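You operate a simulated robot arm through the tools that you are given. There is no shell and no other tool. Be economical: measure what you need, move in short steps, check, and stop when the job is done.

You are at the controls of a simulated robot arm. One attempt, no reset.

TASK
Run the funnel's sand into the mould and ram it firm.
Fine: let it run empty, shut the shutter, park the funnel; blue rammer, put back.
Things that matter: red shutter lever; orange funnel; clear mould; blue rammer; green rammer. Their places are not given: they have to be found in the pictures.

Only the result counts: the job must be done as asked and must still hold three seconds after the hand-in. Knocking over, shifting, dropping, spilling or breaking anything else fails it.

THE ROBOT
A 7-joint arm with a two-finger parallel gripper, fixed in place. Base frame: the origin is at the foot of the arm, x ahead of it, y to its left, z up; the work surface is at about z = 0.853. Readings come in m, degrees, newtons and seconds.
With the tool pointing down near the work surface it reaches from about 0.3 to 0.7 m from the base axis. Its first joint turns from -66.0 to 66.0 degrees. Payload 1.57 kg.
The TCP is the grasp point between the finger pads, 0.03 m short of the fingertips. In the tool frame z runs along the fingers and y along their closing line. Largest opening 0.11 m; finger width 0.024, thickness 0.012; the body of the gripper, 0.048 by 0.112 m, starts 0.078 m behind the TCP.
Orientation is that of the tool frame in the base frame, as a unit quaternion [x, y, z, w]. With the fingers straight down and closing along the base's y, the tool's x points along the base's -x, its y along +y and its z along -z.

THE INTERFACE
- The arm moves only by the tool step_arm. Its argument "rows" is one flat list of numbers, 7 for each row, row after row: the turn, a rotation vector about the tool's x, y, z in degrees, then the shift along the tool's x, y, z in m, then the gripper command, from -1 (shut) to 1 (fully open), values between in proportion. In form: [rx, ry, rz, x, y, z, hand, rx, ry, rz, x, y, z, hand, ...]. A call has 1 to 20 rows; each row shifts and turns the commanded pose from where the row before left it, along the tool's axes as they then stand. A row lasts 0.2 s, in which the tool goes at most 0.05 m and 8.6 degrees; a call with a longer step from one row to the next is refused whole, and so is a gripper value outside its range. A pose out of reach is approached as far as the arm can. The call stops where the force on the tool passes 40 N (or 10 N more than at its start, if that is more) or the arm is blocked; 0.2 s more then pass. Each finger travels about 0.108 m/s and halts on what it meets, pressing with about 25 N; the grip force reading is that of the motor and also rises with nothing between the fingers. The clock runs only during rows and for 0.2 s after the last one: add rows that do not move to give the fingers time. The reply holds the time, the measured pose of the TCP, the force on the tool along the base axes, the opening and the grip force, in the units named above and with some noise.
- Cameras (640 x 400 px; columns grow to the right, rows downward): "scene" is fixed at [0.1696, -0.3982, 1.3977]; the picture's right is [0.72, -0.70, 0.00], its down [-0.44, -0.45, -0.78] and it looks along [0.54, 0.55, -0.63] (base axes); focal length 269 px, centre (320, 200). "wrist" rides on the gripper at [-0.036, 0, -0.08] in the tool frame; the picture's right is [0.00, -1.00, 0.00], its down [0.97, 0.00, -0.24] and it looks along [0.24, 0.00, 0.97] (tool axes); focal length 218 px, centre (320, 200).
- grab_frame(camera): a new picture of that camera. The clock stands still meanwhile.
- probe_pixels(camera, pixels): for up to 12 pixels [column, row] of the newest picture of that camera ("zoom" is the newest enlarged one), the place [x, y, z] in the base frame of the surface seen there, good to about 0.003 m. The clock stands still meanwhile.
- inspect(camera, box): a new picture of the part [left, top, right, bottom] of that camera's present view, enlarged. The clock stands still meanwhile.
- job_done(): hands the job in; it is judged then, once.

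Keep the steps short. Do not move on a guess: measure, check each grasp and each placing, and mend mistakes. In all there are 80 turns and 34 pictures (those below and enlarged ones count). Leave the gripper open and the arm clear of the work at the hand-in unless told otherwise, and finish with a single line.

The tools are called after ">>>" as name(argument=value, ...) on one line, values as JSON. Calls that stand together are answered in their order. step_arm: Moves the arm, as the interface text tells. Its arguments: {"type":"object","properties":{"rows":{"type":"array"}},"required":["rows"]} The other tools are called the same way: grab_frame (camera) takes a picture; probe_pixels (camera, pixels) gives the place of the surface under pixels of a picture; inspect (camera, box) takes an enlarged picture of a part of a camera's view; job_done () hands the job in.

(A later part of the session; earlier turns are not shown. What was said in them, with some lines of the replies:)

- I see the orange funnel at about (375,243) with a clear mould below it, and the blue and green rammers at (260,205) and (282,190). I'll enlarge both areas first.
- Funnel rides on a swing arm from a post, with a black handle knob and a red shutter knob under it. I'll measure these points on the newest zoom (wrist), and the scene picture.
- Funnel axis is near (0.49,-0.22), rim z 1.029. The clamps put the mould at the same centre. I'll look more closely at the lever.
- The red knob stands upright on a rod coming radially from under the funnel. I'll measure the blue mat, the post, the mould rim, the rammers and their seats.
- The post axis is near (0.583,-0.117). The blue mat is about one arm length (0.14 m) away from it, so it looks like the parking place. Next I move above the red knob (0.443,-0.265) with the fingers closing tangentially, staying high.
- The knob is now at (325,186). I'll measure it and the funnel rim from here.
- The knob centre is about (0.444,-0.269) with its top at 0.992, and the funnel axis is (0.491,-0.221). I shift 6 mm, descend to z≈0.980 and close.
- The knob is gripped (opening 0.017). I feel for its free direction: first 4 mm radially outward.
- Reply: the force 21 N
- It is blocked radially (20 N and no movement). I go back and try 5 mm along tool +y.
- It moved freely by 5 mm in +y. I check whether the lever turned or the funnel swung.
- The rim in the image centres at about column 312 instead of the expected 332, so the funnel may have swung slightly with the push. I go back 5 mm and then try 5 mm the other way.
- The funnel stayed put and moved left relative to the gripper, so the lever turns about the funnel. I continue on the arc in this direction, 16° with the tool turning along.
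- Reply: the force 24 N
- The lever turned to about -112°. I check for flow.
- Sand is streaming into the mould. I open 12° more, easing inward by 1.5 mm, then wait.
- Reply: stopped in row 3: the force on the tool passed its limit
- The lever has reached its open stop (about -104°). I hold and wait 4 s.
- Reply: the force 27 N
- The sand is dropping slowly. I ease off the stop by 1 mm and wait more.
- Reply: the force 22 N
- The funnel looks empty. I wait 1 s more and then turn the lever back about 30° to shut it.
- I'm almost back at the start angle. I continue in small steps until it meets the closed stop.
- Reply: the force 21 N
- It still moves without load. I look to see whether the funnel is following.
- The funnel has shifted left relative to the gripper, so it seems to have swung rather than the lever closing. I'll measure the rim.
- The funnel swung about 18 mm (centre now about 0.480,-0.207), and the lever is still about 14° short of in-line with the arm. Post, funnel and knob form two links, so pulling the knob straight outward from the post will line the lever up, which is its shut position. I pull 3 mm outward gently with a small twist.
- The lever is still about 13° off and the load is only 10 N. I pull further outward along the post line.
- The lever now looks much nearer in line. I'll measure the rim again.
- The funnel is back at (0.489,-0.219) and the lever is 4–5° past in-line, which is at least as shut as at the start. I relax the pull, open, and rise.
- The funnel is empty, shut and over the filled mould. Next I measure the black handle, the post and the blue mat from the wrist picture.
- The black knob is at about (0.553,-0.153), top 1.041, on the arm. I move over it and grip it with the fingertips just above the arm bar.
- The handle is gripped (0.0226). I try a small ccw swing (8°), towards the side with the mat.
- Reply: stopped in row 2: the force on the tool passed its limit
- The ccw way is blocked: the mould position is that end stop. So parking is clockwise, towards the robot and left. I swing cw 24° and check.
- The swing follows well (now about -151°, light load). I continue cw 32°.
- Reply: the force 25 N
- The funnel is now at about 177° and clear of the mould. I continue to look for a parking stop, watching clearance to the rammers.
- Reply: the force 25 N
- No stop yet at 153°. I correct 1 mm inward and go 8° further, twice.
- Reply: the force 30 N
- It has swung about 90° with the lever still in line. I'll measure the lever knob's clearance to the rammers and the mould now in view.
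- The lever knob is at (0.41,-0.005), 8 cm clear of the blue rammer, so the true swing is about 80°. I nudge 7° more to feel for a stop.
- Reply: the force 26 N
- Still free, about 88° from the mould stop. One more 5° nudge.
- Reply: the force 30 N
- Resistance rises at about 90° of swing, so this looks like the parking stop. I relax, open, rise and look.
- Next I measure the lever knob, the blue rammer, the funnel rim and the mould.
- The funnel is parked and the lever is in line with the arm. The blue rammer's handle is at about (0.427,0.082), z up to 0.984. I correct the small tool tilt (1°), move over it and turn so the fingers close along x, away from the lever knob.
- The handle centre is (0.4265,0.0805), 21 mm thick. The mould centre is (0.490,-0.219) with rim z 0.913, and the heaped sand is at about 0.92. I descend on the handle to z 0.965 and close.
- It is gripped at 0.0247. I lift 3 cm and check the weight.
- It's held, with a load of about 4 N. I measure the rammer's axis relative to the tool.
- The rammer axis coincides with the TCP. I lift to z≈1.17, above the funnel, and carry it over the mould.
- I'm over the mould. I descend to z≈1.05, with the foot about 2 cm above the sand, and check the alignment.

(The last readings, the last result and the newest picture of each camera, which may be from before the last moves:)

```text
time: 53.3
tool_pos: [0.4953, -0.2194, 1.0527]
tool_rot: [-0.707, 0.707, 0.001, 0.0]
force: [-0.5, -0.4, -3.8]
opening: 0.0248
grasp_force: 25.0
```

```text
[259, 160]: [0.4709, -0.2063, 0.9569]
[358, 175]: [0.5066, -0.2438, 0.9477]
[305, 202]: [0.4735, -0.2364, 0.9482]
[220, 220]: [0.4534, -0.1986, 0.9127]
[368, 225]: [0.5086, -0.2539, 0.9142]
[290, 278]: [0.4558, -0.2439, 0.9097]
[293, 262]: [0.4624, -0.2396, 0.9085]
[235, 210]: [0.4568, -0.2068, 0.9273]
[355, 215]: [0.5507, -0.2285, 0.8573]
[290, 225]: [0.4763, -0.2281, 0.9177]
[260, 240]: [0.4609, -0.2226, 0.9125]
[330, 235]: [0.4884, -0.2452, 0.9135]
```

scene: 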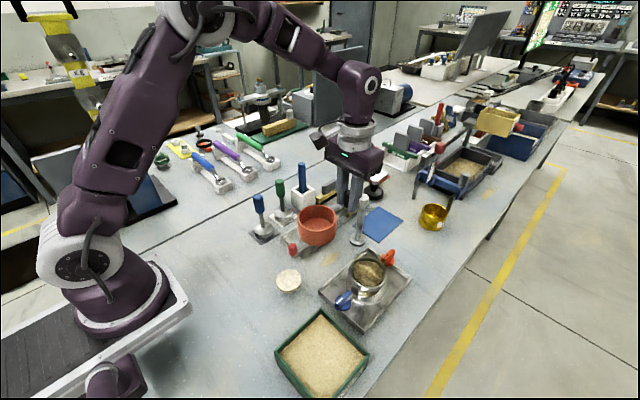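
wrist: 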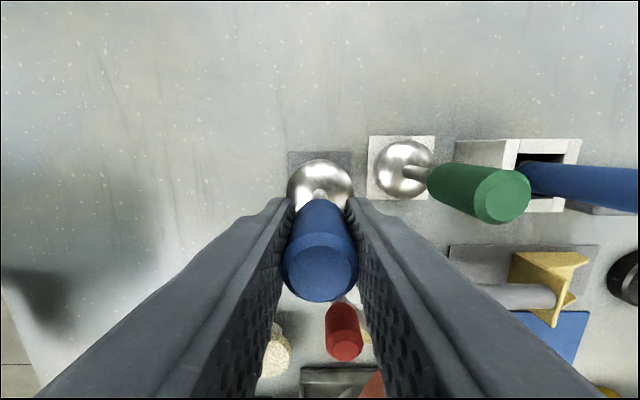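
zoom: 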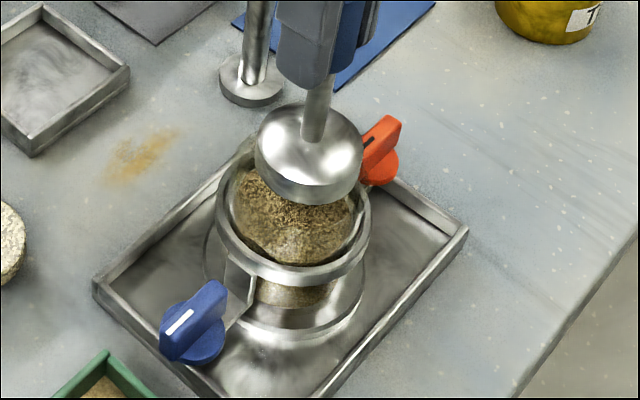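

The head is within 3 mm of the mould centre (0.488,-0.219), and the mould's inner radius is 33 mm. I shift 2 mm and press down in small steps until the force limit.

>>> step_arm(rows=[0, 0, 0, -0.001, 0.002, 0.01, -1, 0, 0, 0, 0, 0, 0.008, -1, 0, 0, 0, 0, 0, 0.005, -1, 0, 0, 0, 0, 0, 0.005, -1, 0, 0, 0, 0, 0, 0.004, -1, 0, 0, 0, 0, 0, 0.004, -1, 0, 0, 0, 0, 0, 0.004, -1, 0, 0, 0, 0, 0, 0.004, -1, 0, 0, 0, 0, 0, 0.004, -1, 0, 0, 0, 0, 0, 0, -1])

```text
time: 55.5
tool_pos: [0.4905, -0.2174, 1.0045]
tool_rot: [0.707, -0.707, 0.001, -0.001]
force: [14.2, -2.2, 28.6]
opening: 0.025
grasp_force: 24.7
```

The foot is bearing on the sand (29 N at z 1.0045). I press a little more.

>>> step_arm(rows=[0, 0, 0, 0, 0, 0.002, -1, 0, 0, 0, 0, 0, 0.002, -1, 0, 0, 0, 0, 0, 0, -1, 0, 0, 0, 0, 0, 0, -1])

```text
time: 56.1
tool_pos: [0.491, -0.2186, 0.9997]
tool_rot: [-0.707, 0.707, -0.001, 0.001]
force: [1.4, 1.1, 5.2]
opening: 0.0245
grasp_force: 24.4
stopped in row 2: the force on the tool passed its limit (the readings are from after the stop); the commanded pose is now the measured one
```

It passed the limit and settled. I lift 12 mm and ram again.

>>> step_arm(rows=[0, 0, 0, 0, 0, -0.012, -1, 0, 0, 0, 0, 0, 0, -1, 0, 0, 0, 0, 0, 0.008, -1, 0, 0, 0, 0, 0, 0.004, -1, 0, 0, 0, 0, 0, 0.002, -1, 0, 0, 0, 0, 0, 0.002, -1, 0, 0, 0, 0, 0, 0.002, -1, 0, 0, 0, 0, 0, 0.002, -1, 0, 0, 0, 0, 0, 0, -1])

>>> step_arm(rows=[0, 0, 0, 0, 0, -0.012, -1, 0, 0, 0, 0, 0, 0, -1, 0, 0, 0, 0, 0, 0.008, -1, 0, 0, 0, 0, 0, 0.004, -1, 0, 0, 0, 0, 0, 0.002, -1, 0, 0, 0, 0, 0, 0.002, -1, 0, 0, 0, 0, 0, 0.002, -1, 0, 0, 0, 0, 0, 0.002, -1, 0, 0, 0, 0, 0, 0, -1])

```text
time: 57.4
tool_pos: [0.4905, -0.2172, 1.0016]
tool_rot: [0.708, -0.706, 0.001, -0.002]
force: [-5.7, 5.0, 11.4]
opening: 0.0246
grasp_force: 25.3
stopped in row 6: the force on the tool passed its limit (the readings are from after the stop); the commanded pose is now the measured one
```

```text
time: 58.6
tool_pos: [0.4911, -0.219, 1.0006]
tool_rot: [0.707, -0.707, 0.004, 0.0]
force: [-6.6, 3.1, 12.3]
opening: 0.0251
grasp_force: 25.0
stopped in row 6: the force on the tool passed its limit (the readings are from after the stop); the commanded pose is now the measured one
```

Three rams now stop at the same level with over 40 N. I lift clear and look at the sand.

>>> step_arm(rows=[0, 0, 0, 0, 0, -0.02, -1, 0, 0, 0, 0, 0, -0.03, -1, 0, 0, 0, 0, 0, -0.04, -1, 0, 0, 0, 0, 0, -0.04, -1, 0, 0, 0, 0, 0, -0.04, -1, 0, 0, 0, 0, 0, 0, -1])

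>>> inspect(camera="scene", box=[310, 170, 430, 320])

```text
time: 60.0
tool_pos: [0.4886, -0.2174, 1.168]
tool_rot: [0.707, -0.707, 0.005, -0.001]
force: [0.4, 1.0, -4.4]
opening: 0.0245
grasp_force: 25.0
```

```text
2.67 times, centred on (370, 245) of scene
```

zoom: 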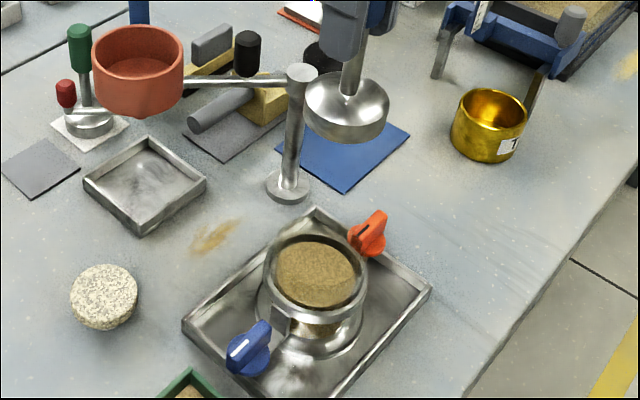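

The sand is flat and nothing is spilled. I measure the sand level, the head, and the empty grey pad where the rammer goes.

>>> probe_pixels(camera="zoom", pixels=[[315, 272], [295, 280], [335, 265], [310, 305], [340, 140], [306, 110], [386, 118], [40, 167], [3, 170], [40, 139], [79, 167], [30, 199]])

```text
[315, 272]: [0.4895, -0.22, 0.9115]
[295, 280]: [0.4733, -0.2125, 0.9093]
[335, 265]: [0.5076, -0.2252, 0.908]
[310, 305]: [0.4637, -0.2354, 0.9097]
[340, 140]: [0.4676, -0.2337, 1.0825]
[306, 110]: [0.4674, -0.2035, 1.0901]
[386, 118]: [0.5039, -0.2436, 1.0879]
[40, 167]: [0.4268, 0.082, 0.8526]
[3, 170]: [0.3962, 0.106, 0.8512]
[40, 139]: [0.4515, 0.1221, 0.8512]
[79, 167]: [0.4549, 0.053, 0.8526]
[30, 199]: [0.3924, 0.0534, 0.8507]
```

The sand is level at 0.911, but the handle slipped about 16 mm up in the grip during the first press. Later rams held. I'll give two more firm rams with a hold to be sure it is compacted.

>>> step_arm(rows=[0, 0, 0, 0, 0, 0.04, -1, 0, 0, 0, 0, 0, 0.04, -1, 0, 0, 0, 0, 0, 0.04, -1, 0, 0, 0, 0, 0, 0.03, -1, 0, 0, 0, 0, 0, 0.01, -1, 0, 0, 0, 0, 0, 0.005, -1, 0, 0, 0, 0, 0, 0.002, -1, 0, 0, 0, 0, 0, 0.001, -1, 0, 0, 0, 0, 0, 0.001, -1, 0, 0, 0, 0, 0, 0, -1, 0, 0, 0, 0, 0, 0, -1, 0, 0, 0, 0, 0, 0, -1])

```text
time: 62.6
tool_pos: [0.4918, -0.2186, 1.0015]
tool_rot: [0.708, -0.706, 0.005, 0.0]
force: [-0.5, 0.1, -3.9]
opening: 0.0247
grasp_force: 25.1
```

No contact yet at 1.0. I go on in 1 mm steps.

>>> step_arm(rows=[0, 0, 0, 0, 0, 0.001, -1, 0, 0, 0, 0, 0, 0.001, -1, 0, 0, 0, 0, 0, 0.001, -1, 0, 0, 0, 0, 0, 0.001, -1, 0, 0, 0, 0, 0, 0, -1])

```text
time: 63.6
tool_pos: [0.4928, -0.2199, 1.0011]
tool_rot: [0.707, -0.707, 0.008, -0.002]
force: [-4.5, 3.5, 11.1]
opening: 0.0249
grasp_force: 24.4
stopped in row 4: the force on the tool passed its limit (the readings are from after the stop); the commanded pose is now the measured one
```

It reached over 40 N again with no sinking, so the bed is stiff. One short held press follows.

>>> step_arm(rows=[0, 0, 0, 0, 0, 0.001, -1, 0, 0, 0, 0, 0, 0, -1, 0, 0, 0, 0, 0, 0, -1, 0, 0, 0, 0, 0, 0, -1, 0, 0, 0, 0, 0, 0, -1])

```text
time: 64.8
tool_pos: [0.4925, -0.2209, 0.9992]
tool_rot: [0.708, -0.706, 0.01, -0.002]
force: [-6.2, 7.1, 25.6]
opening: 0.0251
grasp_force: 24.8
```

That held press was at about 30 N. Now I lift and carry the rammer back over its pad at (0.4265,0.082), staying above the funnel.

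>>> step_arm(rows=[0, 0, 0, 0, 0, -0.015, -1, 0, 0, 0, 0, 0, -0.04, -1, 0, 0, 0, 0, 0, -0.04, -1, 0, 0, 0, 0, 0, -0.04, -1, 0, 0, 0, 0, 0, -0.035, -1, 0, 0, 0, 0, 0, 0, -1, 0, 0, 0, -0.0433, 0.0094, 0, -1, 0, 0, 0, -0.0433, 0.0094, 0, -1, 0, 0, 0, -0.0433, 0.0094, 0, -1, 0, 0, 0, -0.0433, 0.0094, 0, -1, 0, 0, 0, -0.0433, 0.0094, 0, -1, 0, 0, 0, -0.0433, 0.0093, 0, -1, 0, 0, 0, -0.0433, 0.0093, 0, -1, 0, 0, 0, 0, 0, 0, -1, 0, 0, 0, 0, 0, 0, -1])

>>> step_arm(rows=[0, 0, 0, 0, 0, 0, -1])

```text
time: 68.0
tool_pos: [0.425, 0.0824, 1.1663]
tool_rot: [0.708, -0.706, 0.008, -0.002]
force: [0.6, 0.1, -3.4]
opening: 0.0249
grasp_force: 24.9
```

```text
time: 68.4
tool_pos: [0.4239, 0.0825, 1.1658]
tool_rot: [0.708, -0.706, 0.008, -0.002]
force: [-0.1, 0.0, -4.4]
opening: 0.0247
grasp_force: 25.3
```

I correct the ~1° tilt and 2 mm in x, and descend to z≈0.965 (foot ~2 cm above the pad), then look.

>>> step_arm(rows=[-0.8, -0.5, 0, 0, -0.002, 0, -1, 0, 0, 0, 0, 0, 0.05, -1, 0, 0, 0, 0, 0, 0.05, -1, 0, 0, 0, 0, 0, 0.05, -1, 0, 0, 0, 0, 0, 0.04, -1, 0, 0, 0, 0, 0, 0.01, -1, 0, 0, 0, 0, 0, 0, -1, 0, 0, 0, 0, 0, 0, -1])

>>> inspect(camera="scene", box=[230, 165, 330, 255])

```text
time: 70.2
tool_pos: [0.4269, 0.0825, 0.9643]
tool_rot: [0.708, -0.706, -0.001, 0.0]
force: [-0.5, -0.8, -4.3]
opening: 0.0246
grasp_force: 24.7
```

```text
4.44 times, centred on (280, 210) of scene
```

zoom: 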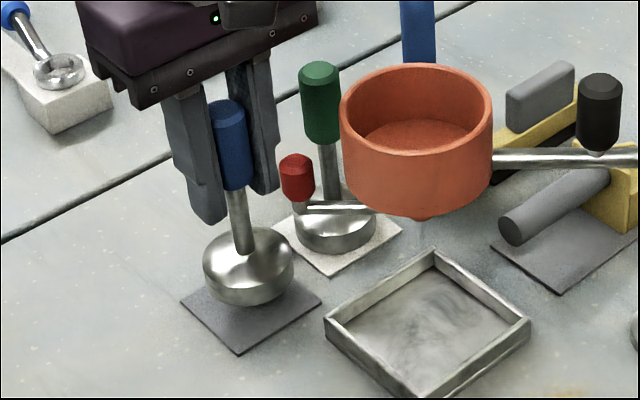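

The head is over its pad. I lower slowly to contact.

>>> step_arm(rows=[0, 0, 0, 0, 0, 0.006, -1, 0, 0, 0, 0, 0, 0.005, -1, 0, 0, 0, 0, 0, 0.003, -1, 0, 0, 0, 0, 0, 0.002, -1, 0, 0, 0, 0, 0, 0.001, -1, 0, 0, 0, 0, 0, 0, -1])

```text
time: 71.6
tool_pos: [0.4273, 0.0848, 0.9481]
tool_rot: [0.708, -0.706, 0.0, -0.001]
force: [-0.1, 0.3, -3.7]
opening: 0.0248
grasp_force: 25.1
```

No contact yet, so I go on in 1 mm steps.

>>> step_arm(rows=[0, 0, 0, 0, 0, 0.001, -1, 0, 0, 0, 0, 0, 0.001, -1, 0, 0, 0, 0, 0, 0.001, -1, 0, 0, 0, 0, 0, 0, -1])

>>> step_arm(rows=[0, 0, 0, 0, 0, 0.001, -1, 0, 0, 0, 0, 0, 0.001, -1, 0, 0, 0, 0, 0, 0, -1])

```text
time: 72.6
tool_pos: [0.4273, 0.0851, 0.9449]
tool_rot: [0.709, -0.705, 0.0, 0.0]
force: [0.9, -0.6, -4.6]
opening: 0.0248
grasp_force: 25.0
```

```text
time: 73.4
tool_pos: [0.4275, 0.085, 0.9432]
tool_rot: [0.708, -0.706, 0.0, -0.002]
force: [-3.5, 6.4, 26.8]
opening: 0.0248
grasp_force: 25.2
```

It is in contact (27 N). I ease up 1 mm, open gradually, wait, and rise straight up.

>>> step_arm(rows=[0, 0, 0, 0, 0, -0.001, -1, 0, 0, 0, 0, 0, 0, -0.5, 0, 0, 0, 0, 0, 0, -0.2, 0, 0, 0, 0, 0, 0, 0, 0, 0, 0, 0, 0, 0, 0, 0, 0, 0, 0, 0, -0.02, 0, 0, 0, 0, 0, 0, -0.04, 0, 0, 0, 0, 0, 0, -0.045, 0, 0, 0, 0, 0, 0, -0.045, 0, 0, 0, 0, 0, 0, -0.045, 0, 0, 0, 0, -0.03, 0, -0.03, 0.5, 0, 0, 0, -0.03, 0, 0, 1, 0, 0, 0, 0, 0, 0, 1])

>>> grab_frame(camera="scene")

```text
time: 76.2
tool_pos: [0.4255, 0.1425, 1.1698]
tool_rot: [0.708, -0.706, 0.001, 0.0]
force: [-0.3, -0.5, -0.7]
opening: 0.1102
grasp_force: 0.1
```

```text
1 pictures are left
```

scene: 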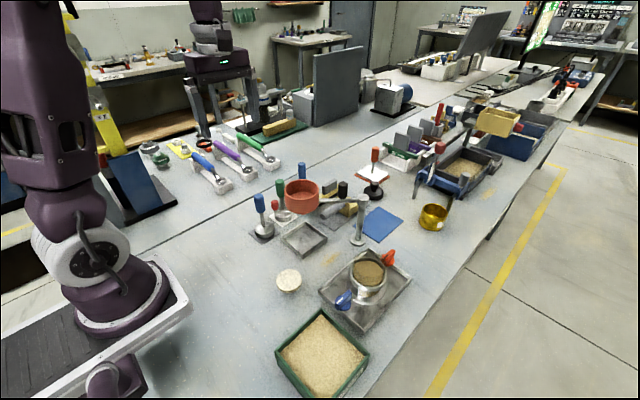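

The rammer stands upright. I check its place against the first reading, and the lever.

>>> probe_pixels(camera="scene", pixels=[[258, 200], [263, 229], [275, 204], [301, 197], [368, 272], [280, 185], [346, 300]])

>>> inspect(camera="scene", box=[235, 165, 415, 320])

```text
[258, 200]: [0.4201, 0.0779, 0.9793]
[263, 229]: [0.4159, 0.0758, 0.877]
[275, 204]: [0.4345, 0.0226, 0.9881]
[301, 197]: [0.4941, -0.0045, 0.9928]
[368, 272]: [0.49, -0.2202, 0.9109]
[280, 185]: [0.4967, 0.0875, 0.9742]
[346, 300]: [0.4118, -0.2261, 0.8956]
```

```text
2.58 times, centred on (325, 242) of scene
```

zoom: 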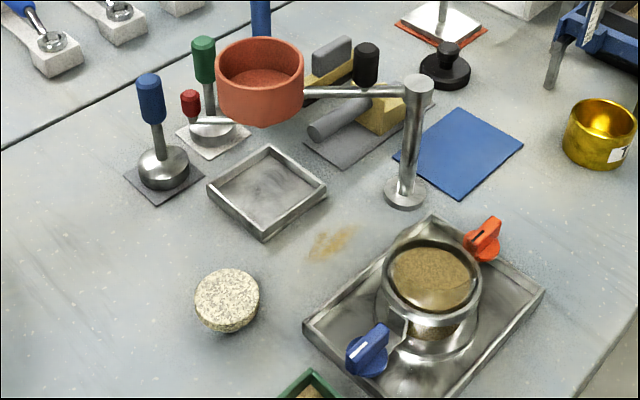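

Everything checks out: the rammer is back on its pad, the funnel is empty, shut and parked, the sand is flat, and the arm is clear with the gripper open. I hand in.

>>> job_done()

```text
The job is handed in.
```

The funnel was run empty into the mould, shut and parked, the sand was rammed with the blue rammer, which is back on its pad, and the job is handed in.
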